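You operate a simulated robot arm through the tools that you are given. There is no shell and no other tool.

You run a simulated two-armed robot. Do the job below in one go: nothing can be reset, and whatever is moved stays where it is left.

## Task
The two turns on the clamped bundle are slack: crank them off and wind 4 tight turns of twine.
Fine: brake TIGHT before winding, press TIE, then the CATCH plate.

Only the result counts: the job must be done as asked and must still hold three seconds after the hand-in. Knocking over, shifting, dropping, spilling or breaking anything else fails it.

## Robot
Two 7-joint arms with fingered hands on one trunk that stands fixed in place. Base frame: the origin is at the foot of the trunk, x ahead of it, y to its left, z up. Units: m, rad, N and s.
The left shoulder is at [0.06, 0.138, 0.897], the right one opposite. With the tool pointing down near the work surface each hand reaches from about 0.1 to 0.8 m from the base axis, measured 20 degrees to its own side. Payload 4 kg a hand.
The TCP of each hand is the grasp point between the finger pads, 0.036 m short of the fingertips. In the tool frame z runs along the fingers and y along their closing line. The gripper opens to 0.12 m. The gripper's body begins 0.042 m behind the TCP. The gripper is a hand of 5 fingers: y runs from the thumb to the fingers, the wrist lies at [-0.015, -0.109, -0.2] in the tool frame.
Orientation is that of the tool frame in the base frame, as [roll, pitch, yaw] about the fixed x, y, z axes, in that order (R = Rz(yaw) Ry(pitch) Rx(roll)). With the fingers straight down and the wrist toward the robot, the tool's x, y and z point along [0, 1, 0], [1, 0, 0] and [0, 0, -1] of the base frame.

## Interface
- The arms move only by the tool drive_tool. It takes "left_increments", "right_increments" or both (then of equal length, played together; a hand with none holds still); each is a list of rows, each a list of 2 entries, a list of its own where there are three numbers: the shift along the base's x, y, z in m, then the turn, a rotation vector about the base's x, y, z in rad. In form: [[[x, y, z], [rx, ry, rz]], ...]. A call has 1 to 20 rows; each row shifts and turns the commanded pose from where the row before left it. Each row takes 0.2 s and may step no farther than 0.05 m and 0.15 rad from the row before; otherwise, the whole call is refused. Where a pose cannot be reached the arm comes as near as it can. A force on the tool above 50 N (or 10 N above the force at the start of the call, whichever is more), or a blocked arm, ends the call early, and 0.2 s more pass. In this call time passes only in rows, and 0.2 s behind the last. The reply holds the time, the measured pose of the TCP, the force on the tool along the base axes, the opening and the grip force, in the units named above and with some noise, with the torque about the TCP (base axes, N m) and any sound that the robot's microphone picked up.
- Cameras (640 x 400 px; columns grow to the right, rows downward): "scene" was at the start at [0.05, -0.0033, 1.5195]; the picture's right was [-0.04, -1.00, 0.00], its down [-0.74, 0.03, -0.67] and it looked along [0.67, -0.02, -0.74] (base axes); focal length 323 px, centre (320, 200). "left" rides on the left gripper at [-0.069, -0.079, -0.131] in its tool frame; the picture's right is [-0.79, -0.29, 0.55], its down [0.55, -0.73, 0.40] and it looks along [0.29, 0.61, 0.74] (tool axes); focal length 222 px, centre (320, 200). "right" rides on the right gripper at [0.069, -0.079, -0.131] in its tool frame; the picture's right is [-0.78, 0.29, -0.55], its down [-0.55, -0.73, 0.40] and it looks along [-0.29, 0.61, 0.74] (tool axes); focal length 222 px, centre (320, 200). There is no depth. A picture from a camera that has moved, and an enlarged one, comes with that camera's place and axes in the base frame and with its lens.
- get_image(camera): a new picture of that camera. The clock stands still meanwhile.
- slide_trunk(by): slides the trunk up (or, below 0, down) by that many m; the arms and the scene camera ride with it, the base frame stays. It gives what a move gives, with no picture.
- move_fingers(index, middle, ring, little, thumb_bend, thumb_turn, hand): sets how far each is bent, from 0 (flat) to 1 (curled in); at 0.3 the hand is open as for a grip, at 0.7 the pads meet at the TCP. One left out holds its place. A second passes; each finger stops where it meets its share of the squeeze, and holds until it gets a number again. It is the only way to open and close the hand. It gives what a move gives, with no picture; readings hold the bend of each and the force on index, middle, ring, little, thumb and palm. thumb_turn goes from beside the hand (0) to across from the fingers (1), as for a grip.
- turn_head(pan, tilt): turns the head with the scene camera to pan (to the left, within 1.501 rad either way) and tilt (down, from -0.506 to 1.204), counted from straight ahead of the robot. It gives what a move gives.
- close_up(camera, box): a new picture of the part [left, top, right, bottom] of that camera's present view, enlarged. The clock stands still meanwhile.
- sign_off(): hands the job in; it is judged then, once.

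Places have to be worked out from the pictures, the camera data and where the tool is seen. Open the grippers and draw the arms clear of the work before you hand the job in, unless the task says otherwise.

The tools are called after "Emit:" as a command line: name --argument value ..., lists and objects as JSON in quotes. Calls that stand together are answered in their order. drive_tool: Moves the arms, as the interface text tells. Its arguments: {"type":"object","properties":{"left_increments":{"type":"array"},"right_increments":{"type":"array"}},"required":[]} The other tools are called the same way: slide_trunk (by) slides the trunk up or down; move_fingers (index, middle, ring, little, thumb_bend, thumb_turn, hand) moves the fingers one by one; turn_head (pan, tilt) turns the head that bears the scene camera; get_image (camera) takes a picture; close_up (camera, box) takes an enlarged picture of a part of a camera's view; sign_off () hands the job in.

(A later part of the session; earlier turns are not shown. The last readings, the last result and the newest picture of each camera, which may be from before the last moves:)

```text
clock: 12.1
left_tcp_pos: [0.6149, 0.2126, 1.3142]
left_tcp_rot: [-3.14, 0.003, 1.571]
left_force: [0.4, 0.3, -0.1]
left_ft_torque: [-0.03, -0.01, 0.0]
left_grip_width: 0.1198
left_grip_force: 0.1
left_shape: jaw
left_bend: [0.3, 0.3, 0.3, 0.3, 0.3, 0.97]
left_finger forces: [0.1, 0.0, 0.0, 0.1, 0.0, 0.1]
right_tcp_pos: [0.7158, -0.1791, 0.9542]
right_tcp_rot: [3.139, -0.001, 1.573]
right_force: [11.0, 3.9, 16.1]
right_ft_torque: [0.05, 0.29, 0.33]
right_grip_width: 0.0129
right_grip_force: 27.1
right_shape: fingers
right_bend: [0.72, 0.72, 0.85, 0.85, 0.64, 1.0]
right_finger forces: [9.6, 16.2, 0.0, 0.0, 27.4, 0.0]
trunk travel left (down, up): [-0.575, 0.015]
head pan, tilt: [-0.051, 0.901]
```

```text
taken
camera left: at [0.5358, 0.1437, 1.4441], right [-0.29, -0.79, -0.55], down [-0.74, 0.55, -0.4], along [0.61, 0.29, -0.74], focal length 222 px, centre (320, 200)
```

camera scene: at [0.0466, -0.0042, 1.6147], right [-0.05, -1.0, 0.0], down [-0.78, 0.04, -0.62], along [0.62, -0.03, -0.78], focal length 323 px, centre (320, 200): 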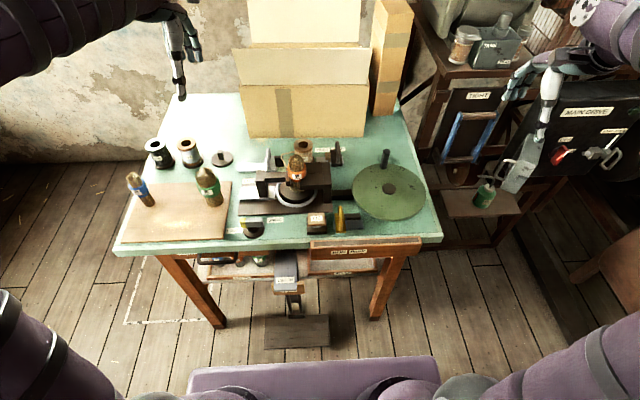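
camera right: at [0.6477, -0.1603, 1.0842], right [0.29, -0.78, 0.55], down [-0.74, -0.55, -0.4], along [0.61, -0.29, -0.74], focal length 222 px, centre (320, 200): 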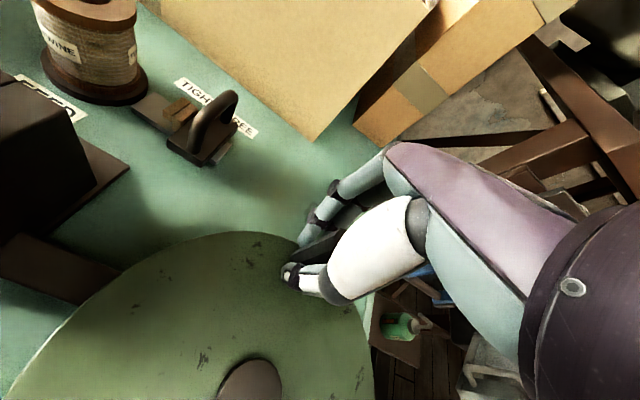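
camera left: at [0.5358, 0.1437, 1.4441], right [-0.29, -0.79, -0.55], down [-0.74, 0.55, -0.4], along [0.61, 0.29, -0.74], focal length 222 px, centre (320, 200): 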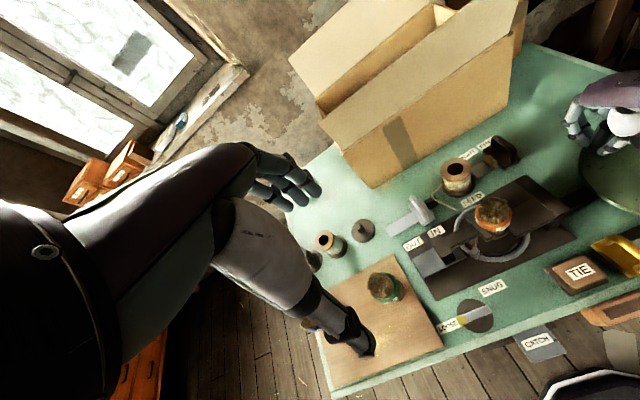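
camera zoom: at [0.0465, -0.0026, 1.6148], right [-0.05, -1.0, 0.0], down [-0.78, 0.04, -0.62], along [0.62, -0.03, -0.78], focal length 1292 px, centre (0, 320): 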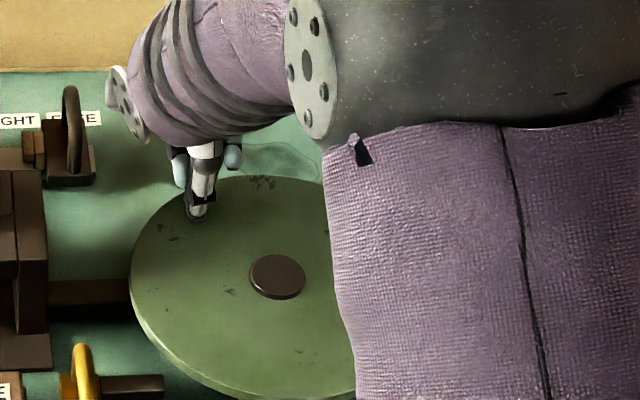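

The flyer clip on the ring swung from the back toward the left, also counter-clockwise, by more than the 30° of crank. I'll look closely at the turns on the bundle to tell whether this winds or unwinds.

Emit:
close_up --camera "scene" --box '[280, 160, 330, 200]'

Emit:
close_up --camera "left" --box '[420, 150, 560, 270]'

```text
10.00 times, centred on (305, 180) of scene
camera zoom: at [0.0465, -0.0026, 1.6148], right [-0.05, -1.0, 0.0], down [-0.78, 0.04, -0.62], along [0.62, -0.03, -0.78], focal length 3230 px, centre (470, 400)
```

zoom: 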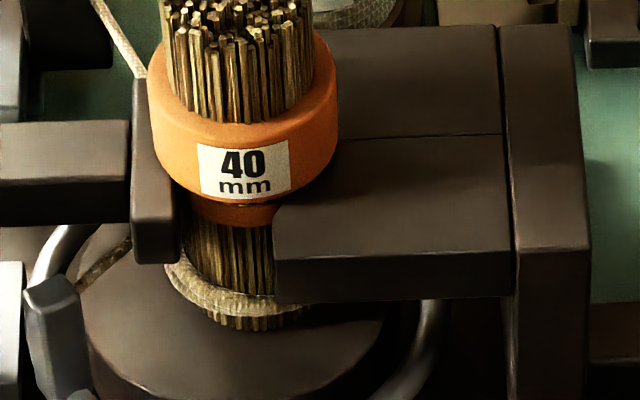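

```text
3.33 times, centred on (490, 210) of left
camera zoom: at [0.5358, 0.1437, 1.4441], right [-0.29, -0.79, -0.55], down [-0.74, 0.55, -0.4], along [0.61, 0.29, -0.74], focal length 740 px, centre (-247, 167)
```

zoom: 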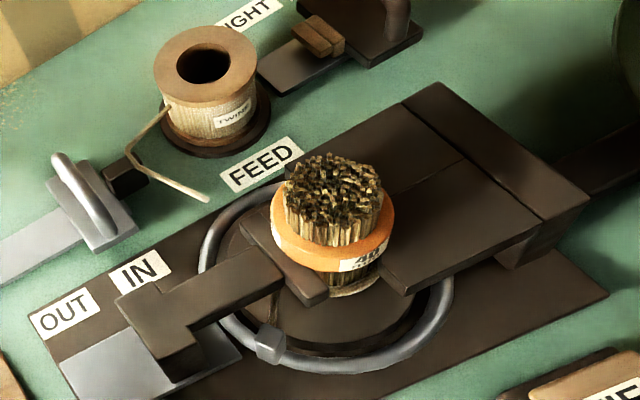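

The strand from the clip touches the bundle on the trailing side, so counter-clockwise winds and clockwise unwinds. I'll crank clockwise 90° to 60° past the starting point, then check.

Emit:
drive_tool --right_increments '[[[0.0093, -0.0224, 0], [0, 0, 0]], [[0.0032, -0.0241, 0], [0, 0, 0]], [[-0.0032, -0.0241, 0], [0, 0, 0]], [[-0.0093, -0.0224, 0], [0, 0, 0]], [[-0.0148, -0.0193, 0], [0, 0, 0]], [[-0.0193, -0.0148, 0], [0, 0, 0]]]'

Emit:
close_up --camera "scene" --box '[270, 150, 350, 220]'

Emit:
close_up --camera "scene" --box '[340, 120, 460, 220]'

Emit:
close_up --camera "left" --box '[420, 150, 560, 270]'

Emit:
get_image --camera "right"

```text
clock: 13.5
left_tcp_pos: [0.6155, 0.208, 1.3142]
left_tcp_rot: [-3.141, -0.004, 1.569]
left_force: [-0.1, -0.1, 0.3]
left_ft_torque: [-0.04, -0.05, -0.01]
left_grip_width: 0.1193
left_grip_force: 0.0
left_shape: jaw
left_bend: [0.3, 0.3, 0.3, 0.3, 0.3, 0.97]
left_finger forces: [0.0, 0.0, 0.1, 0.0, 0.0, 0.0]
right_tcp_pos: [0.6801, -0.3138, 0.9514]
right_tcp_rot: [-3.139, 0.002, 1.567]
right_force: [13.6, -21.5, 4.9]
right_ft_torque: [-0.37, -0.32, -0.07]
right_grip_width: 0.0072
right_grip_force: 33.5
right_shape: fingers
right_bend: [0.72, 0.73, 0.85, 0.85, 0.7, 0.91]
right_finger forces: [15.5, 25.9, 0.0, 0.0, 24.9, 0.0]
trunk travel left (down, up): [-0.575, 0.015]
head pan, tilt: [-0.051, 0.901]
```

```text
5.71 times, centred on (310, 185) of scene
camera zoom: at [0.0472, -0.0073, 1.6145], right [-0.05, -1.0, 0.0], down [-0.78, 0.04, -0.62], along [0.62, -0.03, -0.78], focal length 1846 px, centre (377, 286)
```

zoom: 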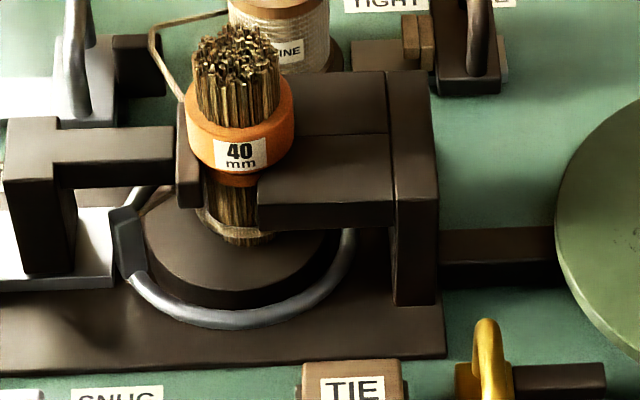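

```text
4.00 times, centred on (400, 170) of scene
camera zoom: at [0.0472, -0.0073, 1.6145], right [-0.05, -1.0, 0.0], down [-0.78, 0.04, -0.62], along [0.62, -0.03, -0.78], focal length 1292 px, centre (0, 320)
```

zoom: 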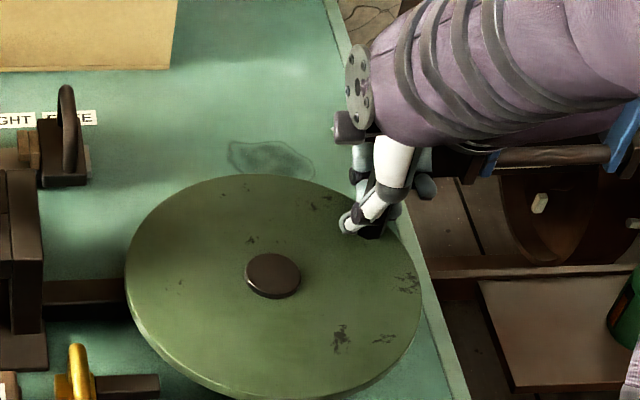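

```text
3.33 times, centred on (490, 210) of left
camera zoom: at [0.5366, 0.1388, 1.444], right [-0.29, -0.78, -0.55], down [-0.73, 0.55, -0.4], along [0.61, 0.29, -0.74], focal length 740 px, centre (-247, 167)
```

zoom: 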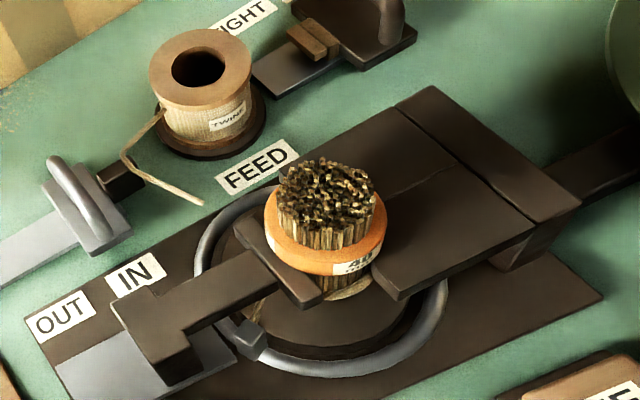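

```text
taken
camera right: at [0.6023, -0.2449, 1.0819], right [0.29, -0.79, 0.55], down [-0.74, -0.55, -0.4], along [0.61, -0.29, -0.74], focal length 222 px, centre (320, 200)
```

right: 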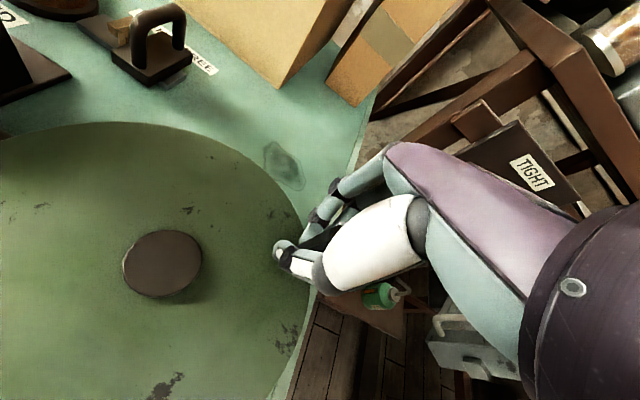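

The ratio looks like about four flyer turns per crank turn, and the band on the bundle has thinned to roughly 1.3 turns. I'll continue clockwise another 60° and check the grip and the count.

Emit:
drive_tool --right_increments '[[[-0.0224, -0.0093, 0], [0, 0, 0]], [[-0.0241, -0.0032, 0], [0, 0, 0]], [[-0.0241, 0.0032, 0], [0, 0, 0]], [[-0.0224, 0.0093, 0], [0, 0, 0]]]'

Emit:
close_up --camera "scene" --box '[270, 150, 350, 220]'

Emit:
close_up --camera "scene" --box '[340, 120, 460, 220]'

Emit:
close_up --camera "left" --box '[420, 150, 560, 270]'

Emit:
get_image --camera "right"

```text
clock: 14.5
left_tcp_pos: [0.6147, 0.2128, 1.3136]
left_tcp_rot: [3.141, -0.001, 1.573]
left_force: [-0.5, 0.0, -1.0]
left_ft_torque: [0.01, -0.01, 0.02]
left_grip_width: 0.1199
left_grip_force: 0.0
left_shape: jaw
left_bend: [0.3, 0.3, 0.3, 0.3, 0.3, 0.97]
left_finger forces: [0.0, 0.0, 0.1, 0.0, 0.0, 0.0]
right_tcp_pos: [0.588, -0.307, 0.9515]
right_tcp_rot: [-3.137, 0.0, 1.573]
right_force: [0.3, -6.6, -14.1]
right_ft_torque: [-0.26, -0.32, -0.25]
right_grip_width: 0.0053
right_grip_force: 27.4
right_shape: fingers
right_bend: [0.72, 0.74, 0.85, 0.85, 0.71, 0.9]
right_finger forces: [9.7, 21.4, 0.0, 0.1, 23.9, 0.0]
trunk travel left (down, up): [-0.575, 0.015]
head pan, tilt: [-0.051, 0.901]
```

```text
5.71 times, centred on (310, 185) of scene
camera zoom: at [0.0475, -0.0047, 1.6145], right [-0.05, -1.0, 0.0], down [-0.78, 0.04, -0.62], along [0.62, -0.03, -0.78], focal length 1846 px, centre (377, 286)
```

zoom: 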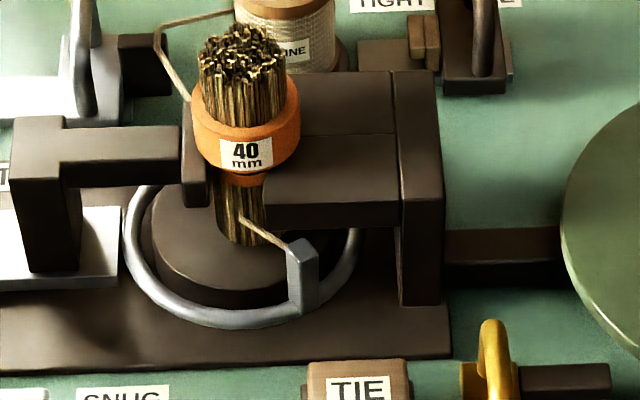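

```text
4.00 times, centred on (400, 170) of scene
camera zoom: at [0.0475, -0.0047, 1.6145], right [-0.05, -1.0, 0.0], down [-0.78, 0.04, -0.62], along [0.62, -0.03, -0.78], focal length 1292 px, centre (0, 320)
```

zoom: 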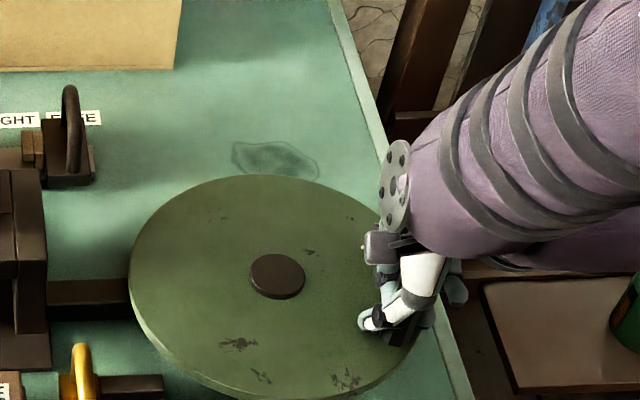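

```text
3.33 times, centred on (490, 210) of left
camera zoom: at [0.5366, 0.1422, 1.4437], right [-0.29, -0.79, -0.55], down [-0.74, 0.55, -0.4], along [0.61, 0.29, -0.74], focal length 740 px, centre (-247, 167)
```

zoom: 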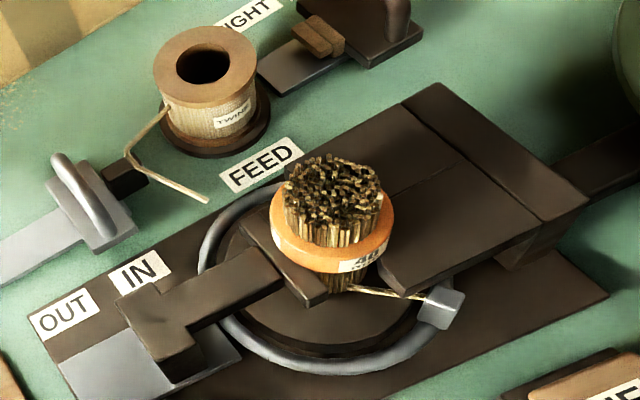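

```text
taken
camera right: at [0.5091, -0.2389, 1.0817], right [0.3, -0.79, 0.54], down [-0.74, -0.55, -0.39], along [0.61, -0.28, -0.74], focal length 222 px, centre (320, 200)
```

right: 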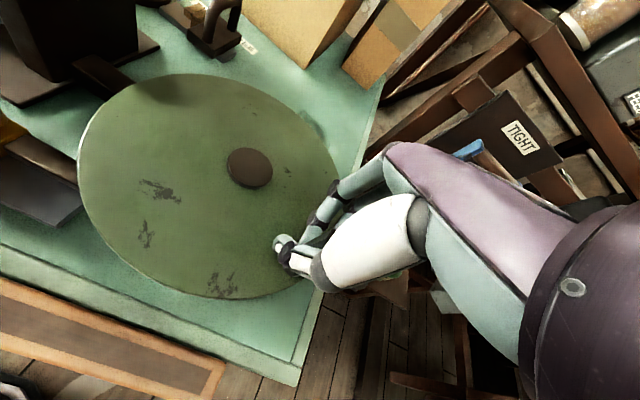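

About 0.65 of a turn is left: a single strand crosses the front to the clip at front-right. I'll continue clockwise 30° and check again.

Emit:
drive_tool --right_increments '[[[-0.0193, 0.0148, 0], [0, 0, 0]], [[-0.0148, 0.0193, 0], [0, 0, 0]]]'

Emit:
close_up --camera "scene" --box '[270, 150, 350, 220]'

Emit:
close_up --camera "left" --box '[420, 150, 560, 270]'

Emit:
get_image --camera "right"

```text
clock: 15.1
left_tcp_pos: [0.6169, 0.2114, 1.3133]
left_tcp_rot: [-3.14, -0.001, 1.571]
left_force: [-0.1, 0.7, 0.9]
left_ft_torque: [-0.01, 0.0, 0.02]
left_grip_width: 0.1196
left_grip_force: 0.1
left_shape: jaw
left_bend: [0.3, 0.3, 0.3, 0.3, 0.3, 0.97]
left_finger forces: [0.0, 0.0, 0.0, 0.0, 0.0, 0.0]
right_tcp_pos: [0.5588, -0.2733, 0.9522]
right_tcp_rot: [3.141, -0.001, 1.574]
right_force: [9.6, 0.9, -12.2]
right_ft_torque: [-0.22, -0.41, -0.34]
right_grip_width: 0.0066
right_grip_force: 20.7
right_shape: fingers
right_bend: [0.72, 0.74, 0.85, 0.85, 0.7, 0.9]
right_finger forces: [13.7, 9.7, 0.0, 0.0, 17.6, 0.0]
trunk travel left (down, up): [-0.575, 0.015]
head pan, tilt: [-0.051, 0.901]
```

```text
5.71 times, centred on (310, 185) of scene
camera zoom: at [0.0489, -0.0039, 1.6147], right [-0.05, -1.0, 0.0], down [-0.78, 0.04, -0.62], along [0.62, -0.03, -0.78], focal length 1846 px, centre (377, 286)
```

zoom: 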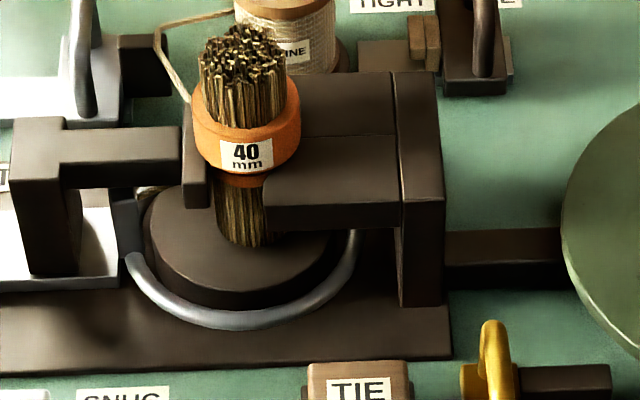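

```text
3.33 times, centred on (490, 210) of left
camera zoom: at [0.538, 0.1427, 1.4434], right [-0.29, -0.79, -0.55], down [-0.74, 0.55, -0.4], along [0.61, 0.29, -0.74], focal length 740 px, centre (-247, 167)
```

zoom: 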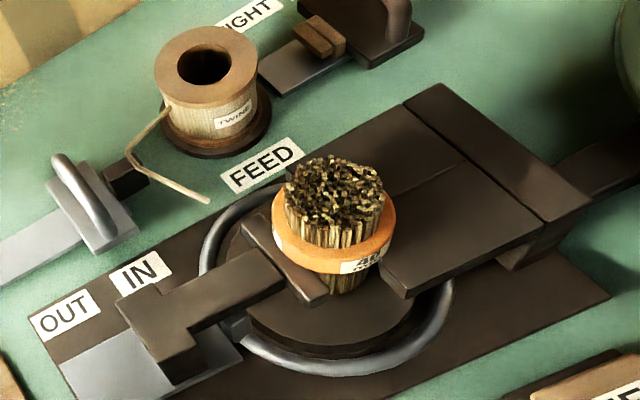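

```text
taken
camera right: at [0.4786, -0.2052, 1.0839], right [0.29, -0.79, 0.55], down [-0.73, -0.55, -0.4], along [0.62, -0.28, -0.74], focal length 222 px, centre (320, 200)
```

right: 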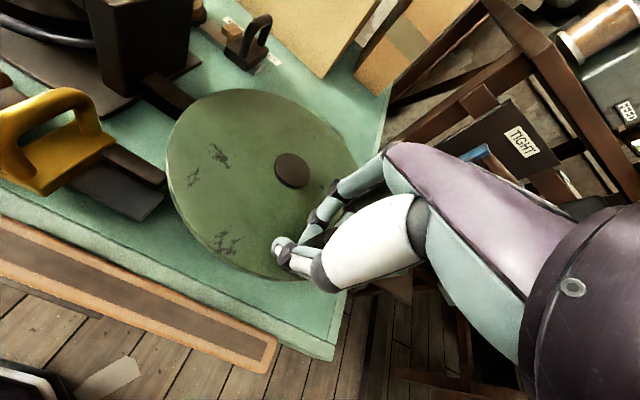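

Now the flyer is at the left and only about a third of a turn remains at the back. I'll crank the last 30° clockwise and look.

Emit:
drive_tool --right_increments '[[[-0.0093, 0.0224, 0], [0, 0, 0]], [[-0.0032, 0.0241, 0], [0, 0, 0]]]'

Emit:
close_up --camera "scene" --box '[270, 150, 350, 220]'

Emit:
close_up --camera "left" --box '[420, 150, 560, 270]'

Emit:
get_image --camera "right"

Emit:
get_image --camera "scene"

```text
clock: 15.7
left_tcp_pos: [0.6182, 0.2106, 1.312]
left_tcp_rot: [-3.139, 0.001, 1.571]
left_force: [0.0, 0.7, 0.2]
left_ft_torque: [0.01, 0.02, 0.01]
left_grip_width: 0.1199
left_grip_force: 0.0
left_shape: jaw
left_bend: [0.3, 0.3, 0.3, 0.3, 0.3, 0.97]
left_finger forces: [0.0, 0.1, 0.0, 0.1, 0.1, 0.1]
right_tcp_pos: [0.5464, -0.2272, 0.9537]
right_tcp_rot: [3.137, -0.001, 1.568]
right_force: [19.8, -5.6, 1.0]
right_ft_torque: [-0.11, -0.58, -0.35]
right_grip_width: 0.0066
right_grip_force: 21.8
right_shape: fingers
right_bend: [0.72, 0.75, 0.85, 0.85, 0.71, 0.9]
right_finger forces: [18.7, 11.1, 0.1, 0.0, 14.3, 0.0]
trunk travel left (down, up): [-0.575, 0.015]
head pan, tilt: [-0.051, 0.901]
```

```text
5.71 times, centred on (310, 185) of scene
camera zoom: at [0.0491, -0.0047, 1.6149], right [-0.05, -1.0, 0.0], down [-0.78, 0.04, -0.62], along [0.62, -0.03, -0.78], focal length 1846 px, centre (377, 286)
```

zoom: 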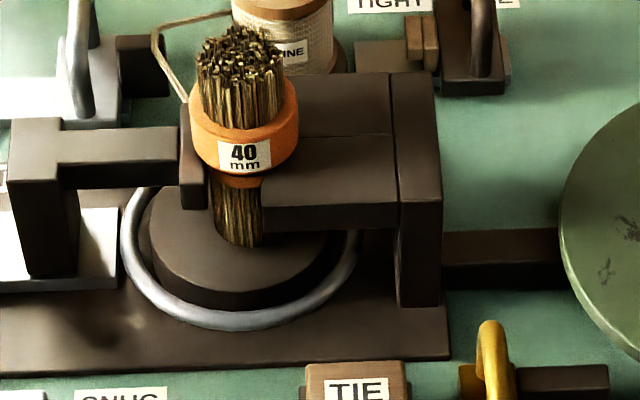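

```text
3.33 times, centred on (490, 210) of left
camera zoom: at [0.5383, 0.1415, 1.4436], right [-0.29, -0.78, -0.55], down [-0.74, 0.55, -0.4], along [0.61, 0.29, -0.74], focal length 740 px, centre (-247, 167)
```

zoom: 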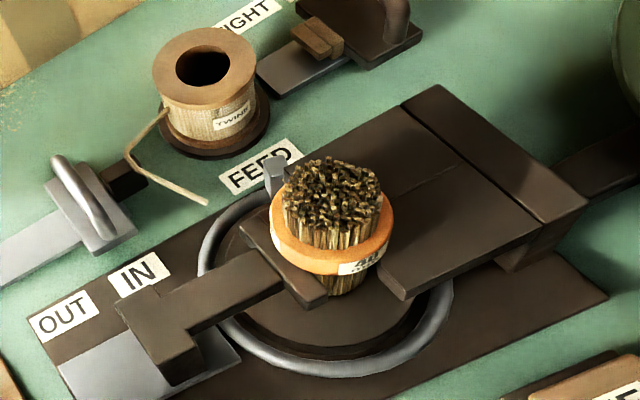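

```text
taken
camera right: at [0.466, -0.1598, 1.0837], right [0.29, -0.79, 0.55], down [-0.73, -0.55, -0.4], along [0.62, -0.29, -0.73], focal length 222 px, centre (320, 200)
```

right: 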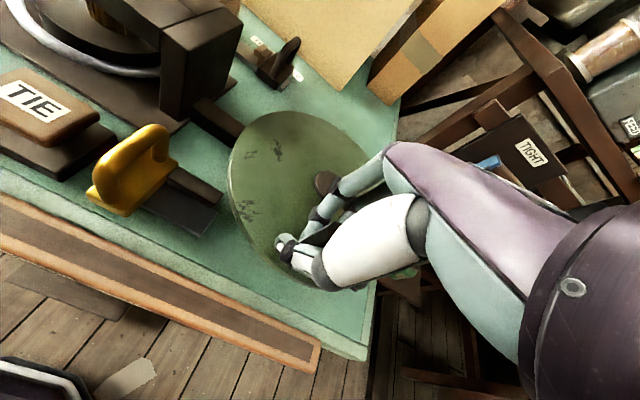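

```text
taken
camera scene: at [0.0491, -0.0047, 1.6149], right [-0.05, -1.0, 0.0], down [-0.78, 0.04, -0.62], along [0.62, -0.03, -0.78], focal length 323 px, centre (320, 200)
```

scene: 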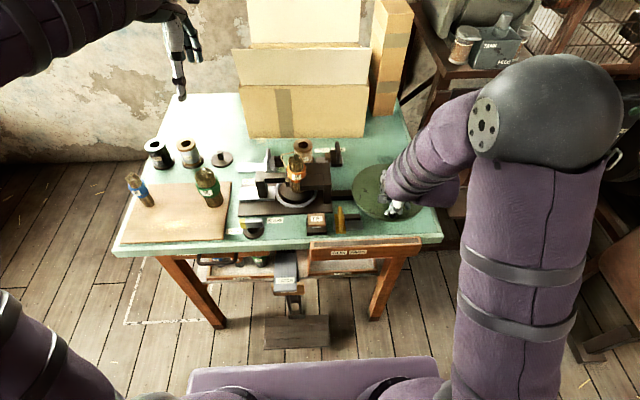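

The front of the bundle is bare and the flyer clip is back beside the FEED label, where it started. I'll take the same left view as before cranking to compare the clip position exactly.

Emit:
close_up --camera "left" --box '[340, 60, 640, 300]'

Emit:
close_up --camera "left" --box '[455, 180, 525, 240]'

Emit:
close_up --camera "scene" --box '[355, 150, 455, 250]'

```text
1.67 times, centred on (490, 180) of left
camera zoom: at [0.5383, 0.1415, 1.4436], right [-0.29, -0.78, -0.55], down [-0.74, 0.55, -0.4], along [0.61, 0.29, -0.74], focal length 370 px, centre (37, 233)
```

zoom: 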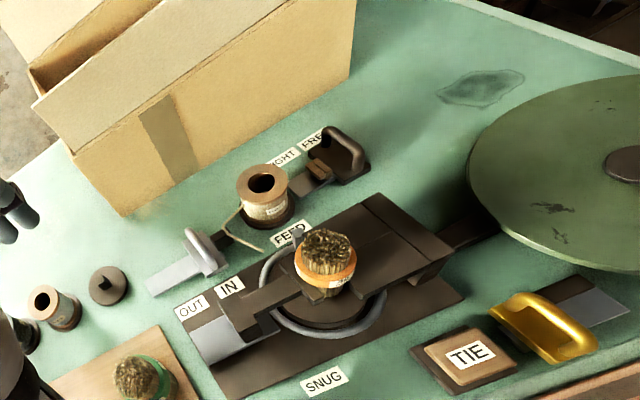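

```text
6.67 times, centred on (490, 210) of left
camera zoom: at [0.5383, 0.1415, 1.4436], right [-0.29, -0.78, -0.55], down [-0.74, 0.55, -0.4], along [0.61, 0.29, -0.74], focal length 1481 px, centre (-813, 133)
```

zoom: 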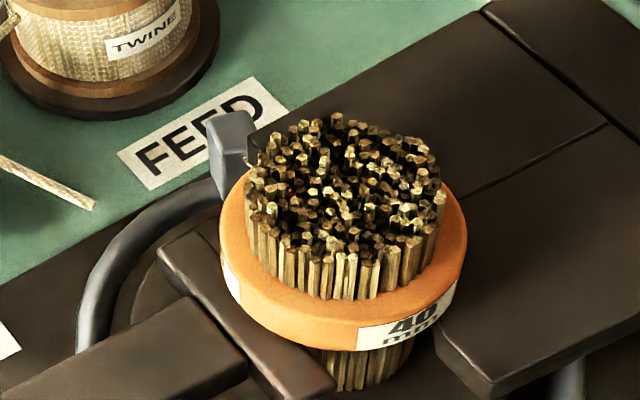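

```text
4.00 times, centred on (405, 200) of scene
camera zoom: at [0.0491, -0.0047, 1.6149], right [-0.05, -1.0, 0.0], down [-0.78, 0.04, -0.62], along [0.62, -0.03, -0.78], focal length 1292 px, centre (-20, 200)
```

zoom: 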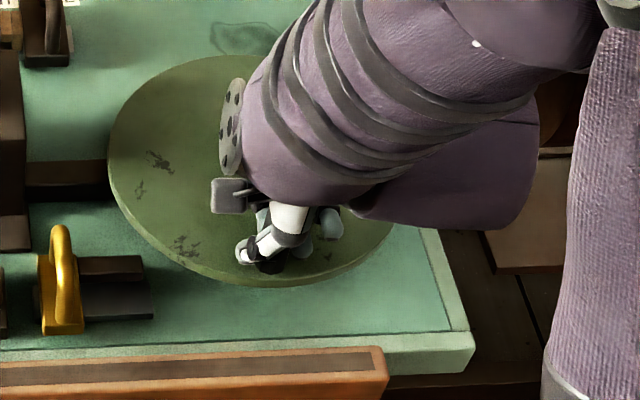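

Compared with the earlier view, the clip sits slightly past its starting point clockwise, so the two slack turns are fully off (about 2.07 turns removed). I'll release the peg and lift the hand straight up.

Emit:
move_fingers --hand "right" --index 0.3 --middle 0.3 --ring 0.3 --little 0.3 --thumb_bend 0.3 --thumb_turn 0.97

Emit:
get_image --camera "right"

Emit:
close_up --camera "scene" --box '[355, 150, 455, 250]'

```text
clock: 16.7
left_tcp_pos: [0.6144, 0.2116, 1.314]
left_tcp_rot: [3.141, 0.001, 1.571]
left_force: [-0.7, 0.6, 0.9]
left_ft_torque: [0.01, 0.0, 0.02]
left_grip_width: 0.12
left_grip_force: 0.1
left_shape: jaw
left_bend: [0.3, 0.3, 0.3, 0.3, 0.3, 0.97]
left_finger forces: [0.0, 0.0, 0.0, 0.0, 0.0, 0.0]
right_tcp_pos: [0.5411, -0.2267, 0.953]
right_tcp_rot: [-3.139, -0.002, 1.572]
right_force: [-3.7, -0.8, 0.9]
right_ft_torque: [0.01, 0.07, 0.07]
right_grip_width: 0.1169
right_grip_force: 1.8
right_shape: fingers
right_bend: [0.31, 0.31, 0.3, 0.3, 0.3, 0.94]
right_finger forces: [1.8, 1.9, 0.0, 0.0, 0.1, 0.0]
trunk travel left (down, up): [-0.575, 0.015]
head pan, tilt: [-0.051, 0.901]
```

```text
taken
camera right: at [0.4622, -0.1588, 1.0828], right [0.29, -0.78, 0.55], down [-0.74, -0.55, -0.4], along [0.61, -0.29, -0.74], focal length 222 px, centre (320, 200)
```

right: 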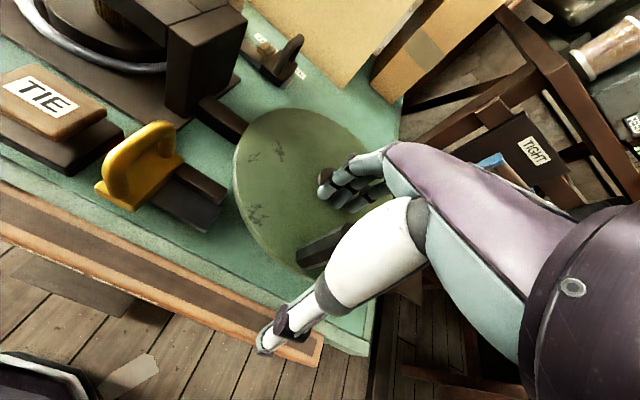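

```text
4.00 times, centred on (405, 200) of scene
camera zoom: at [0.0461, -0.0041, 1.6147], right [-0.05, -1.0, 0.0], down [-0.78, 0.04, -0.62], along [0.62, -0.03, -0.78], focal length 1292 px, centre (-20, 200)
```

zoom: 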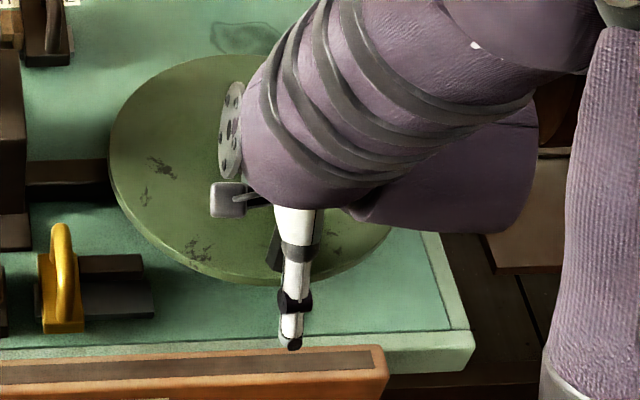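

The opened fingers lightly touch the hub. I'll back off 5 mm toward me and lift straight up.

Emit:
drive_tool --right_increments '[[[-0.006, 0, 0.003], [0, 0, 0]], [[0, 0, 0.03], [0, 0, 0]], [[0, 0, 0.04], [0, 0, 0]], [[0, 0, 0.04], [0, 0, 0]], [[0, 0, 0.02], [0, 0, 0]]]'

Emit:
get_image --camera "right"

Emit:
close_up --camera "scene" --box '[355, 150, 455, 250]'

Emit:
close_up --camera "left" --box '[340, 60, 640, 300]'

```text
clock: 17.9
left_tcp_pos: [0.6145, 0.2115, 1.3141]
left_tcp_rot: [-3.14, 0.0, 1.572]
left_force: [-0.2, 0.2, 0.8]
left_ft_torque: [0.01, 0.01, -0.02]
left_grip_width: 0.1196
left_grip_force: 0.1
left_shape: jaw
left_bend: [0.3, 0.3, 0.3, 0.3, 0.3, 0.97]
left_finger forces: [0.0, 0.1, 0.0, 0.0, 0.0, 0.0]
right_tcp_pos: [0.5359, -0.2302, 1.0871]
right_tcp_rot: [-3.139, -0.001, 1.57]
right_force: [0.5, 0.4, -0.3]
right_ft_torque: [-0.01, 0.0, -0.01]
right_grip_width: 0.119
right_grip_force: 0.0
right_shape: fingers
right_bend: [0.3, 0.3, 0.3, 0.3, 0.3, 0.94]
right_finger forces: [0.0, 0.1, 0.0, 0.0, 0.1, 0.0]
trunk travel left (down, up): [-0.575, 0.015]
head pan, tilt: [-0.051, 0.901]
```

```text
taken
camera right: at [0.4573, -0.162, 1.2178], right [0.29, -0.79, 0.55], down [-0.74, -0.55, -0.4], along [0.61, -0.29, -0.74], focal length 222 px, centre (320, 200)
```

right: 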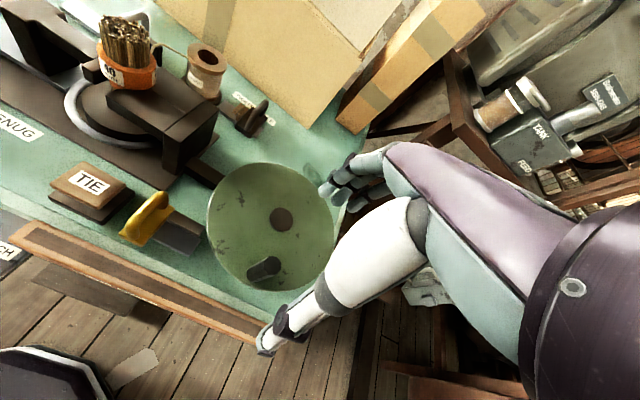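

```text
4.00 times, centred on (405, 200) of scene
camera zoom: at [0.0467, -0.0042, 1.6147], right [-0.05, -1.0, 0.0], down [-0.78, 0.04, -0.62], along [0.62, -0.03, -0.78], focal length 1292 px, centre (-20, 200)
```

zoom: 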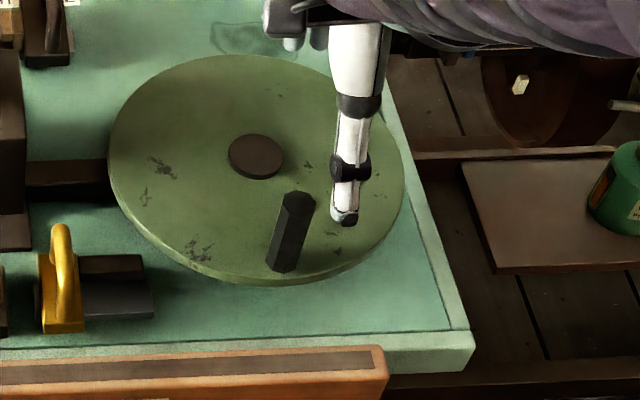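

```text
1.67 times, centred on (490, 180) of left
camera zoom: at [0.536, 0.142, 1.4441], right [-0.29, -0.79, -0.55], down [-0.73, 0.55, -0.4], along [0.61, 0.29, -0.74], focal length 370 px, centre (37, 233)
```

zoom: 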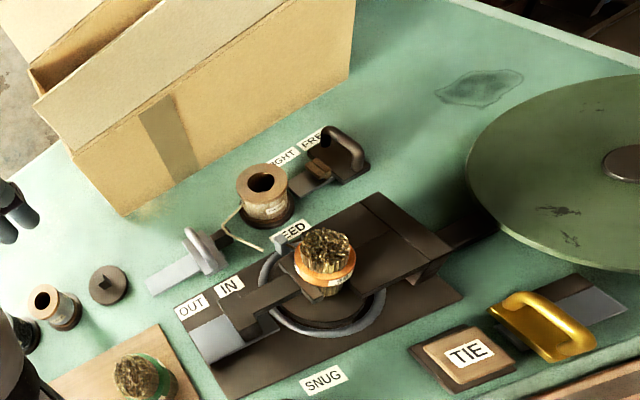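

The clip has settled back exactly at its starting place and the peg is at the near side, so the winder stands at zero turns. Now I'll carry the hand over toward the brake handle at about (0.81, -0.097), staying high, to stop to its right.

Emit:
drive_tool --right_increments '[[[0.038, 0.005, 0], [0, 0, 0]], [[0.038, 0.005, 0], [0, 0, 0]], [[0.038, 0.005, 0], [0, 0, 0]], [[0.038, 0.005, 0], [0, 0, 0]], [[0.038, 0.005, 0], [0, 0, 0]], [[0.038, 0.005, 0], [0, 0, 0]], [[0.036, 0.005, 0], [0, 0, 0]]]'

Emit:
move_fingers --hand "right" --index 0.65 --middle 0.65 --ring 0.65 --little 0.65 --thumb_bend 0.65

Emit:
get_image --camera "right"

Emit:
close_up --camera "scene" --box '[290, 90, 450, 210]'

Emit:
close_up --camera "left" --box '[440, 0, 640, 200]'

```text
clock: 19.5
left_tcp_pos: [0.6159, 0.2119, 1.3132]
left_tcp_rot: [-3.14, 0.001, 1.57]
left_force: [0.7, -1.6, -0.5]
left_ft_torque: [-0.02, 0.02, 0.01]
left_grip_width: 0.1196
left_grip_force: 0.1
left_shape: jaw
left_bend: [0.3, 0.3, 0.3, 0.3, 0.3, 0.97]
left_finger forces: [0.0, 0.0, 0.0, 0.0, 0.1, 0.0]
right_tcp_pos: [0.801, -0.1939, 1.0862]
right_tcp_rot: [-3.141, 0.001, 1.568]
right_force: [0.3, 0.0, 0.0]
right_ft_torque: [-0.01, 0.02, 0.0]
right_grip_width: 0.1193
right_grip_force: 0.1
right_shape: fingers
right_bend: [0.3, 0.3, 0.3, 0.3, 0.3, 0.94]
right_finger forces: [0.0, 0.0, 0.0, 0.0, 0.1, 0.0]
trunk travel left (down, up): [-0.575, 0.015]
head pan, tilt: [-0.051, 0.901]
```

```text
clock: 20.5
left_tcp_pos: [0.6155, 0.2116, 1.3134]
left_tcp_rot: [-3.141, -0.001, 1.57]
left_force: [-0.5, 0.2, 0.2]
left_ft_torque: [-0.02, 0.0, 0.0]
left_grip_width: 0.1196
left_grip_force: 0.0
left_shape: jaw
left_bend: [0.3, 0.3, 0.3, 0.3, 0.3, 0.97]
left_finger forces: [0.0, 0.0, 0.1, 0.1, 0.0, 0.1]
right_tcp_pos: [0.7998, -0.1935, 1.0873]
right_tcp_rot: [-3.142, 0.001, 1.569]
right_force: [0.0, -0.1, 0.9]
right_ft_torque: [0.02, 0.0, 0.02]
right_grip_width: 0.0157
right_grip_force: 0.1
right_shape: fingers
right_bend: [0.65, 0.65, 0.65, 0.65, 0.65, 0.99]
right_finger forces: [0.0, 0.0, 0.0, 0.0, 0.0, 0.0]
trunk travel left (down, up): [-0.575, 0.015]
head pan, tilt: [-0.051, 0.901]
```

```text
taken
camera right: at [0.7202, -0.1256, 1.2174], right [0.29, -0.78, 0.55], down [-0.73, -0.55, -0.4], along [0.61, -0.29, -0.74], focal length 222 px, centre (320, 200)
```

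right: 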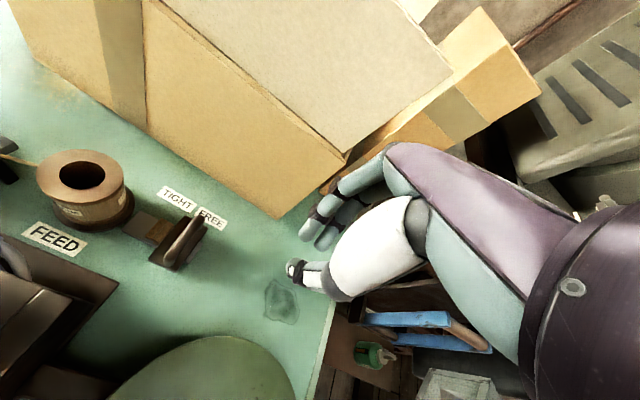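

```text
3.33 times, centred on (370, 150) of scene
camera zoom: at [0.0466, -0.0042, 1.6147], right [-0.05, -1.0, 0.0], down [-0.78, 0.04, -0.62], along [0.62, -0.03, -0.78], focal length 1076 px, centre (153, 367)
```

zoom: 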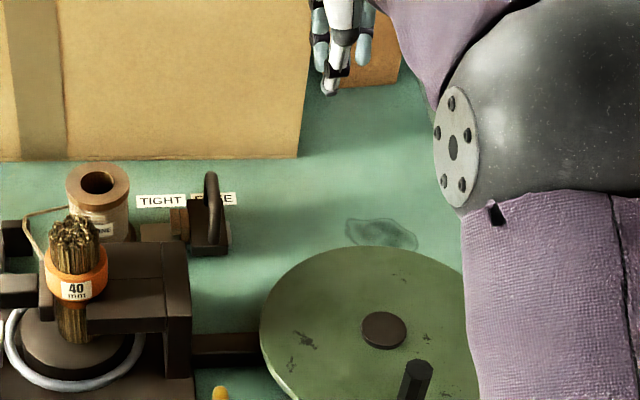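

```text
2.00 times, centred on (540, 100) of left
camera zoom: at [0.536, 0.142, 1.4441], right [-0.29, -0.79, -0.55], down [-0.73, 0.55, -0.4], along [0.61, 0.29, -0.74], focal length 444 px, centre (-120, 400)
```

zoom: 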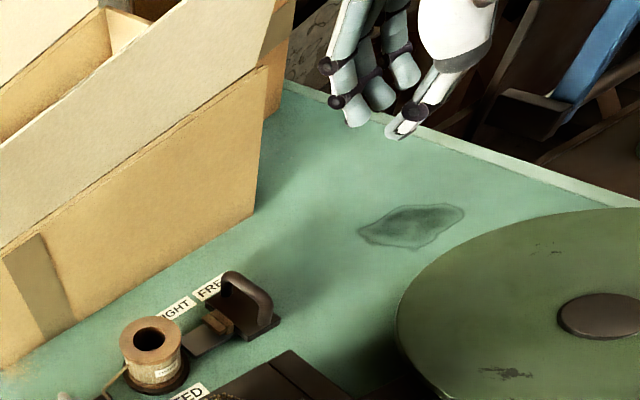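

The handle arch spans x≈0.783–0.832 at y≈-0.10 with its top at z≈0.925, and the box corner is clear at x≈0.92. I'll lower the closed hand to the right of the handle.

Emit:
drive_tool --right_increments '[[[0.002, 0, -0.04], [0, 0, 0]], [[0.002, 0, -0.04], [0, 0, 0]], [[0, 0, -0.04], [0, 0, 0]], [[0, 0, -0.029], [0, 0, 0]]]'

Emit:
get_image --camera "right"

Emit:
close_up --camera "scene" --box '[290, 90, 410, 190]'

Emit:
close_up --camera "left" --box '[460, 50, 640, 200]'

```text
clock: 21.5
left_tcp_pos: [0.6157, 0.2115, 1.3132]
left_tcp_rot: [3.141, 0.001, 1.569]
left_force: [-0.8, 1.4, 0.4]
left_ft_torque: [0.01, 0.0, -0.02]
left_grip_width: 0.1198
left_grip_force: 0.1
left_shape: jaw
left_bend: [0.3, 0.3, 0.3, 0.3, 0.3, 0.97]
left_finger forces: [0.1, 0.0, 0.1, 0.1, 0.0, 0.1]
right_tcp_pos: [0.8046, -0.1942, 0.936]
right_tcp_rot: [-3.141, 0.001, 1.572]
right_force: [0.0, -0.7, -0.4]
right_ft_torque: [-0.01, -0.02, 0.03]
right_grip_width: 0.0155
right_grip_force: 0.1
right_shape: fingers
right_bend: [0.65, 0.65, 0.65, 0.65, 0.65, 0.99]
right_finger forces: [0.1, 0.0, 0.0, 0.0, 0.0, 0.1]
trunk travel left (down, up): [-0.575, 0.015]
head pan, tilt: [-0.051, 0.901]
```

```text
taken
camera right: at [0.7245, -0.1256, 1.0667], right [0.29, -0.79, 0.55], down [-0.73, -0.55, -0.4], along [0.61, -0.29, -0.74], focal length 222 px, centre (320, 200)
```

right: 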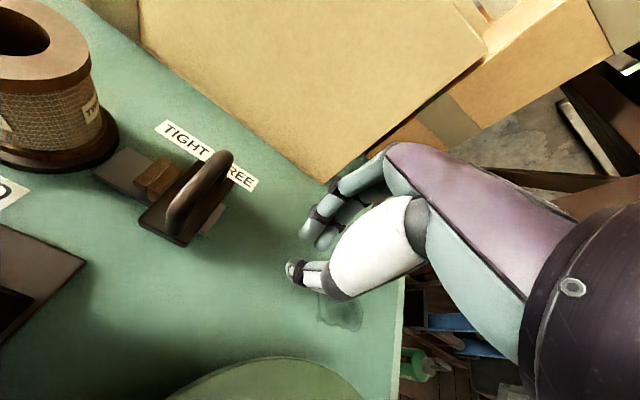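

```text
4.00 times, centred on (350, 140) of scene
camera zoom: at [0.0471, -0.0042, 1.6148], right [-0.05, -1.0, 0.0], down [-0.78, 0.04, -0.62], along [0.62, -0.03, -0.78], focal length 1292 px, centre (200, 440)
```

zoom: 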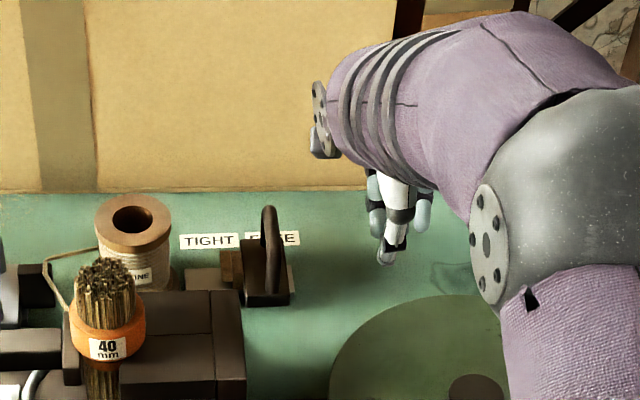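

```text
2.67 times, centred on (550, 125) of left
camera zoom: at [0.5365, 0.142, 1.444], right [-0.29, -0.79, -0.55], down [-0.74, 0.55, -0.4], along [0.61, 0.29, -0.74], focal length 592 px, centre (-293, 400)
```

zoom: 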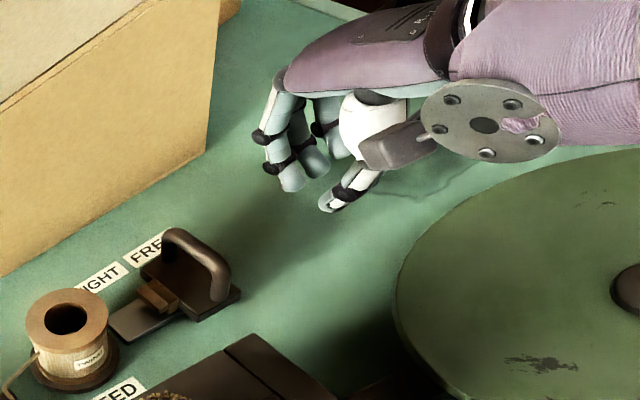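

The fingertips are at z≈0.90, level with the upper handle. I'll lower a little and approach the handle leftward.

Emit:
drive_tool --right_increments '[[[0, 0.015, -0.006], [0, 0, 0]], [[0, 0.015, 0], [0, 0, 0]], [[0, 0.01, 0], [0, 0, 0]], [[0, 0.01, 0], [0, 0, 0]], [[0, 0.01, 0], [0, 0, 0]], [[0, 0.01, 0], [0, 0, 0]]]'

Emit:
get_image --camera "right"

Emit:
close_up --camera "scene" --box '[290, 110, 390, 190]'

Emit:
close_up --camera "left" --box '[460, 50, 640, 200]'

```text
clock: 22.9
left_tcp_pos: [0.6152, 0.2123, 1.3135]
left_tcp_rot: [-3.141, 0.002, 1.57]
left_force: [0.4, -0.2, -0.1]
left_ft_torque: [-0.02, 0.01, 0.0]
left_grip_width: 0.1196
left_grip_force: 0.2
left_shape: jaw
left_bend: [0.3, 0.3, 0.3, 0.3, 0.3, 0.97]
left_finger forces: [0.0, 0.1, 0.0, 0.0, 0.0, 0.0]
right_tcp_pos: [0.8029, -0.1234, 0.9317]
right_tcp_rot: [3.141, -0.002, 1.572]
right_force: [0.5, -0.2, -0.1]
right_ft_torque: [-0.01, 0.01, 0.01]
right_grip_width: 0.0156
right_grip_force: 0.0
right_shape: fingers
right_bend: [0.65, 0.65, 0.65, 0.65, 0.65, 0.99]
right_finger forces: [0.0, 0.0, 0.0, 0.0, 0.0, 0.1]
trunk travel left (down, up): [-0.575, 0.015]
head pan, tilt: [-0.051, 0.901]
```

```text
taken
camera right: at [0.7244, -0.0542, 1.0622], right [0.29, -0.78, 0.55], down [-0.73, -0.55, -0.4], along [0.61, -0.29, -0.74], focal length 222 px, centre (320, 200)
```

right: 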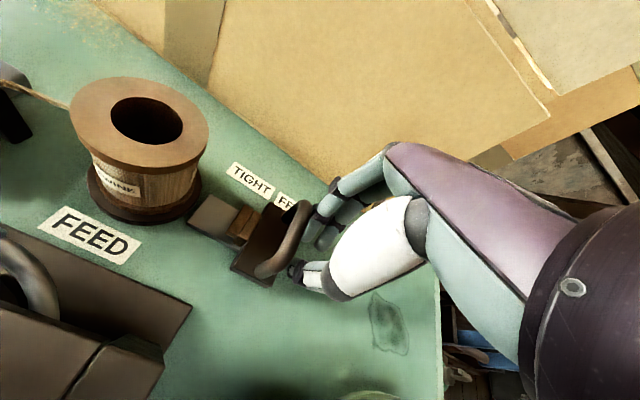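

```text
5.00 times, centred on (340, 150) of scene
camera zoom: at [0.0467, -0.0039, 1.6147], right [-0.05, -1.0, 0.0], down [-0.78, 0.04, -0.62], along [0.62, -0.03, -0.78], focal length 1615 px, centre (220, 450)
```

zoom: 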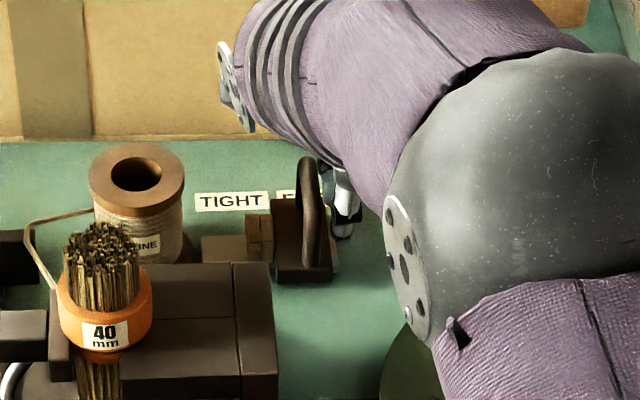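

```text
2.67 times, centred on (550, 125) of left
camera zoom: at [0.536, 0.1423, 1.4441], right [-0.29, -0.79, -0.55], down [-0.73, 0.55, -0.4], along [0.61, 0.29, -0.74], focal length 592 px, centre (-293, 400)
```

zoom: 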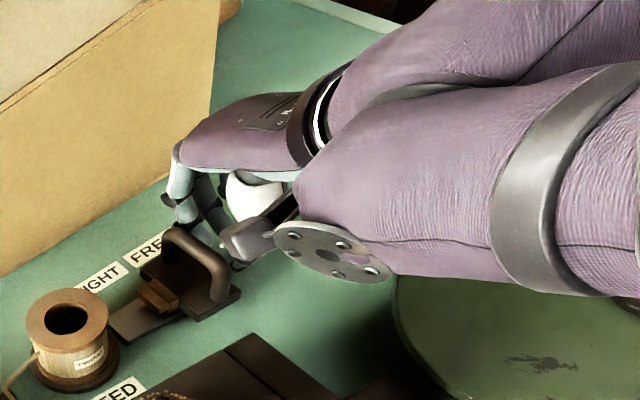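

No contact yet; the fingers are right beside the handle. I'll push leftward 40 mm in small steps, watching the force.

Emit:
drive_tool --right_increments '[[[0, 0.008, 0], [0, 0, 0]], [[0, 0.008, 0], [0, 0, 0]], [[0, 0.008, 0], [0, 0, 0]], [[0, 0.008, 0], [0, 0, 0]], [[0, 0.008, 0], [0, 0, 0]]]'

Emit:
get_image --camera "right"

Emit:
close_up --camera "scene" --box '[290, 110, 390, 190]'

```text
clock: 24.1
left_tcp_pos: [0.615, 0.2132, 1.3148]
left_tcp_rot: [-3.141, 0.0, 1.571]
left_force: [-0.1, 1.0, 0.3]
left_ft_torque: [-0.03, 0.01, 0.01]
left_grip_width: 0.1198
left_grip_force: 0.0
left_shape: jaw
left_bend: [0.3, 0.3, 0.3, 0.3, 0.3, 0.97]
left_finger forces: [0.0, 0.0, 0.1, 0.1, 0.0, 0.0]
right_tcp_pos: [0.8038, -0.0829, 0.9311]
right_tcp_rot: [-3.141, 0.0, 1.57]
right_force: [-1.3, -0.6, -0.1]
right_ft_torque: [-0.02, -0.01, 0.05]
right_grip_width: 0.0154
right_grip_force: 0.1
right_shape: fingers
right_bend: [0.65, 0.65, 0.65, 0.65, 0.65, 0.99]
right_finger forces: [0.0, 0.0, 0.1, 0.0, 0.0, 0.0]
trunk travel left (down, up): [-0.575, 0.015]
head pan, tilt: [-0.051, 0.901]
```

```text
taken
camera right: at [0.7242, -0.0146, 1.0615], right [0.29, -0.78, 0.55], down [-0.73, -0.55, -0.4], along [0.61, -0.29, -0.74], focal length 222 px, centre (320, 200)
```

right: 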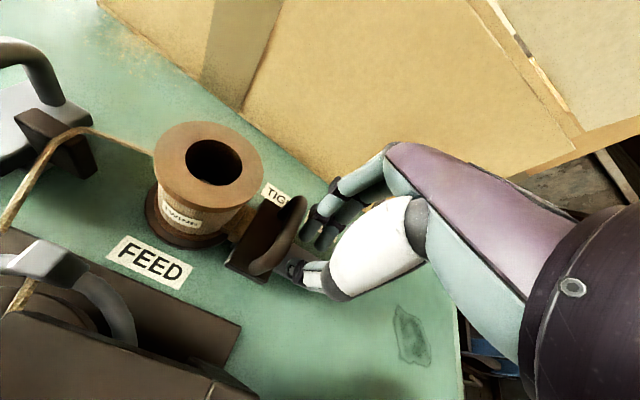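

```text
5.00 times, centred on (340, 150) of scene
camera zoom: at [0.0467, -0.0039, 1.6147], right [-0.05, -1.0, 0.0], down [-0.78, 0.04, -0.62], along [0.62, -0.03, -0.78], focal length 1615 px, centre (220, 450)
```

zoom: 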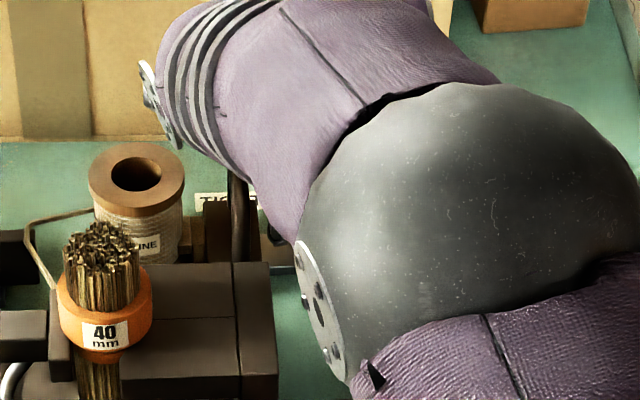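

The brake slides freely and its shoes are almost on the spool. I'll continue in small steps until it is firmly seated.

Emit:
drive_tool --right_increments '[[[0, 0.004, 0], [0, 0, 0]], [[0, 0.004, 0], [0, 0, 0]], [[0, 0.003, 0], [0, 0, 0]]]'

Emit:
close_up --camera "right" --box '[120, 100, 340, 300]'

```text
clock: 24.9
left_tcp_pos: [0.6148, 0.2122, 1.314]
left_tcp_rot: [3.141, 0.001, 1.571]
left_force: [0.2, 0.2, -0.1]
left_ft_torque: [-0.01, 0.0, 0.03]
left_grip_width: 0.1197
left_grip_force: 0.0
left_shape: jaw
left_bend: [0.3, 0.3, 0.3, 0.3, 0.3, 0.97]
left_finger forces: [0.1, 0.1, 0.1, 0.0, 0.0, 0.0]
right_tcp_pos: [0.8043, -0.0742, 0.9301]
right_tcp_rot: [-3.139, 0.001, 1.569]
right_force: [0.4, -4.7, 0.4]
right_ft_torque: [-0.07, 0.0, -0.09]
right_grip_width: 0.0149
right_grip_force: 1.8
right_shape: fingers
right_bend: [0.65, 0.65, 0.65, 0.65, 0.65, 0.99]
right_finger forces: [4.3, 0.0, 0.0, 0.0, 0.0, 0.0]
trunk travel left (down, up): [-0.575, 0.015]
head pan, tilt: [-0.051, 0.901]
```

```text
2.00 times, centred on (230, 200) of right
camera zoom: at [0.7252, -0.0049, 1.0608], right [0.29, -0.78, 0.55], down [-0.74, -0.55, -0.4], along [0.61, -0.29, -0.74], focal length 444 px, centre (500, 200)
```

zoom: 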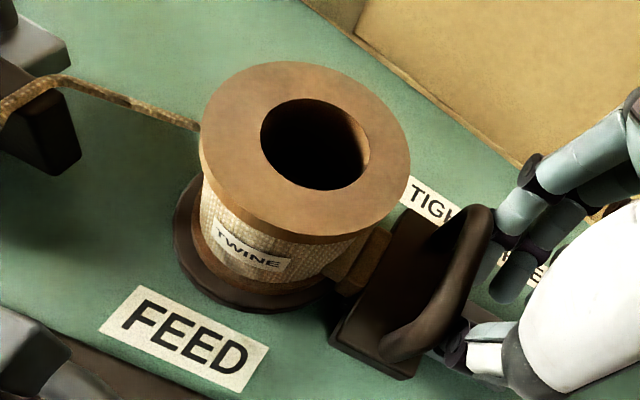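

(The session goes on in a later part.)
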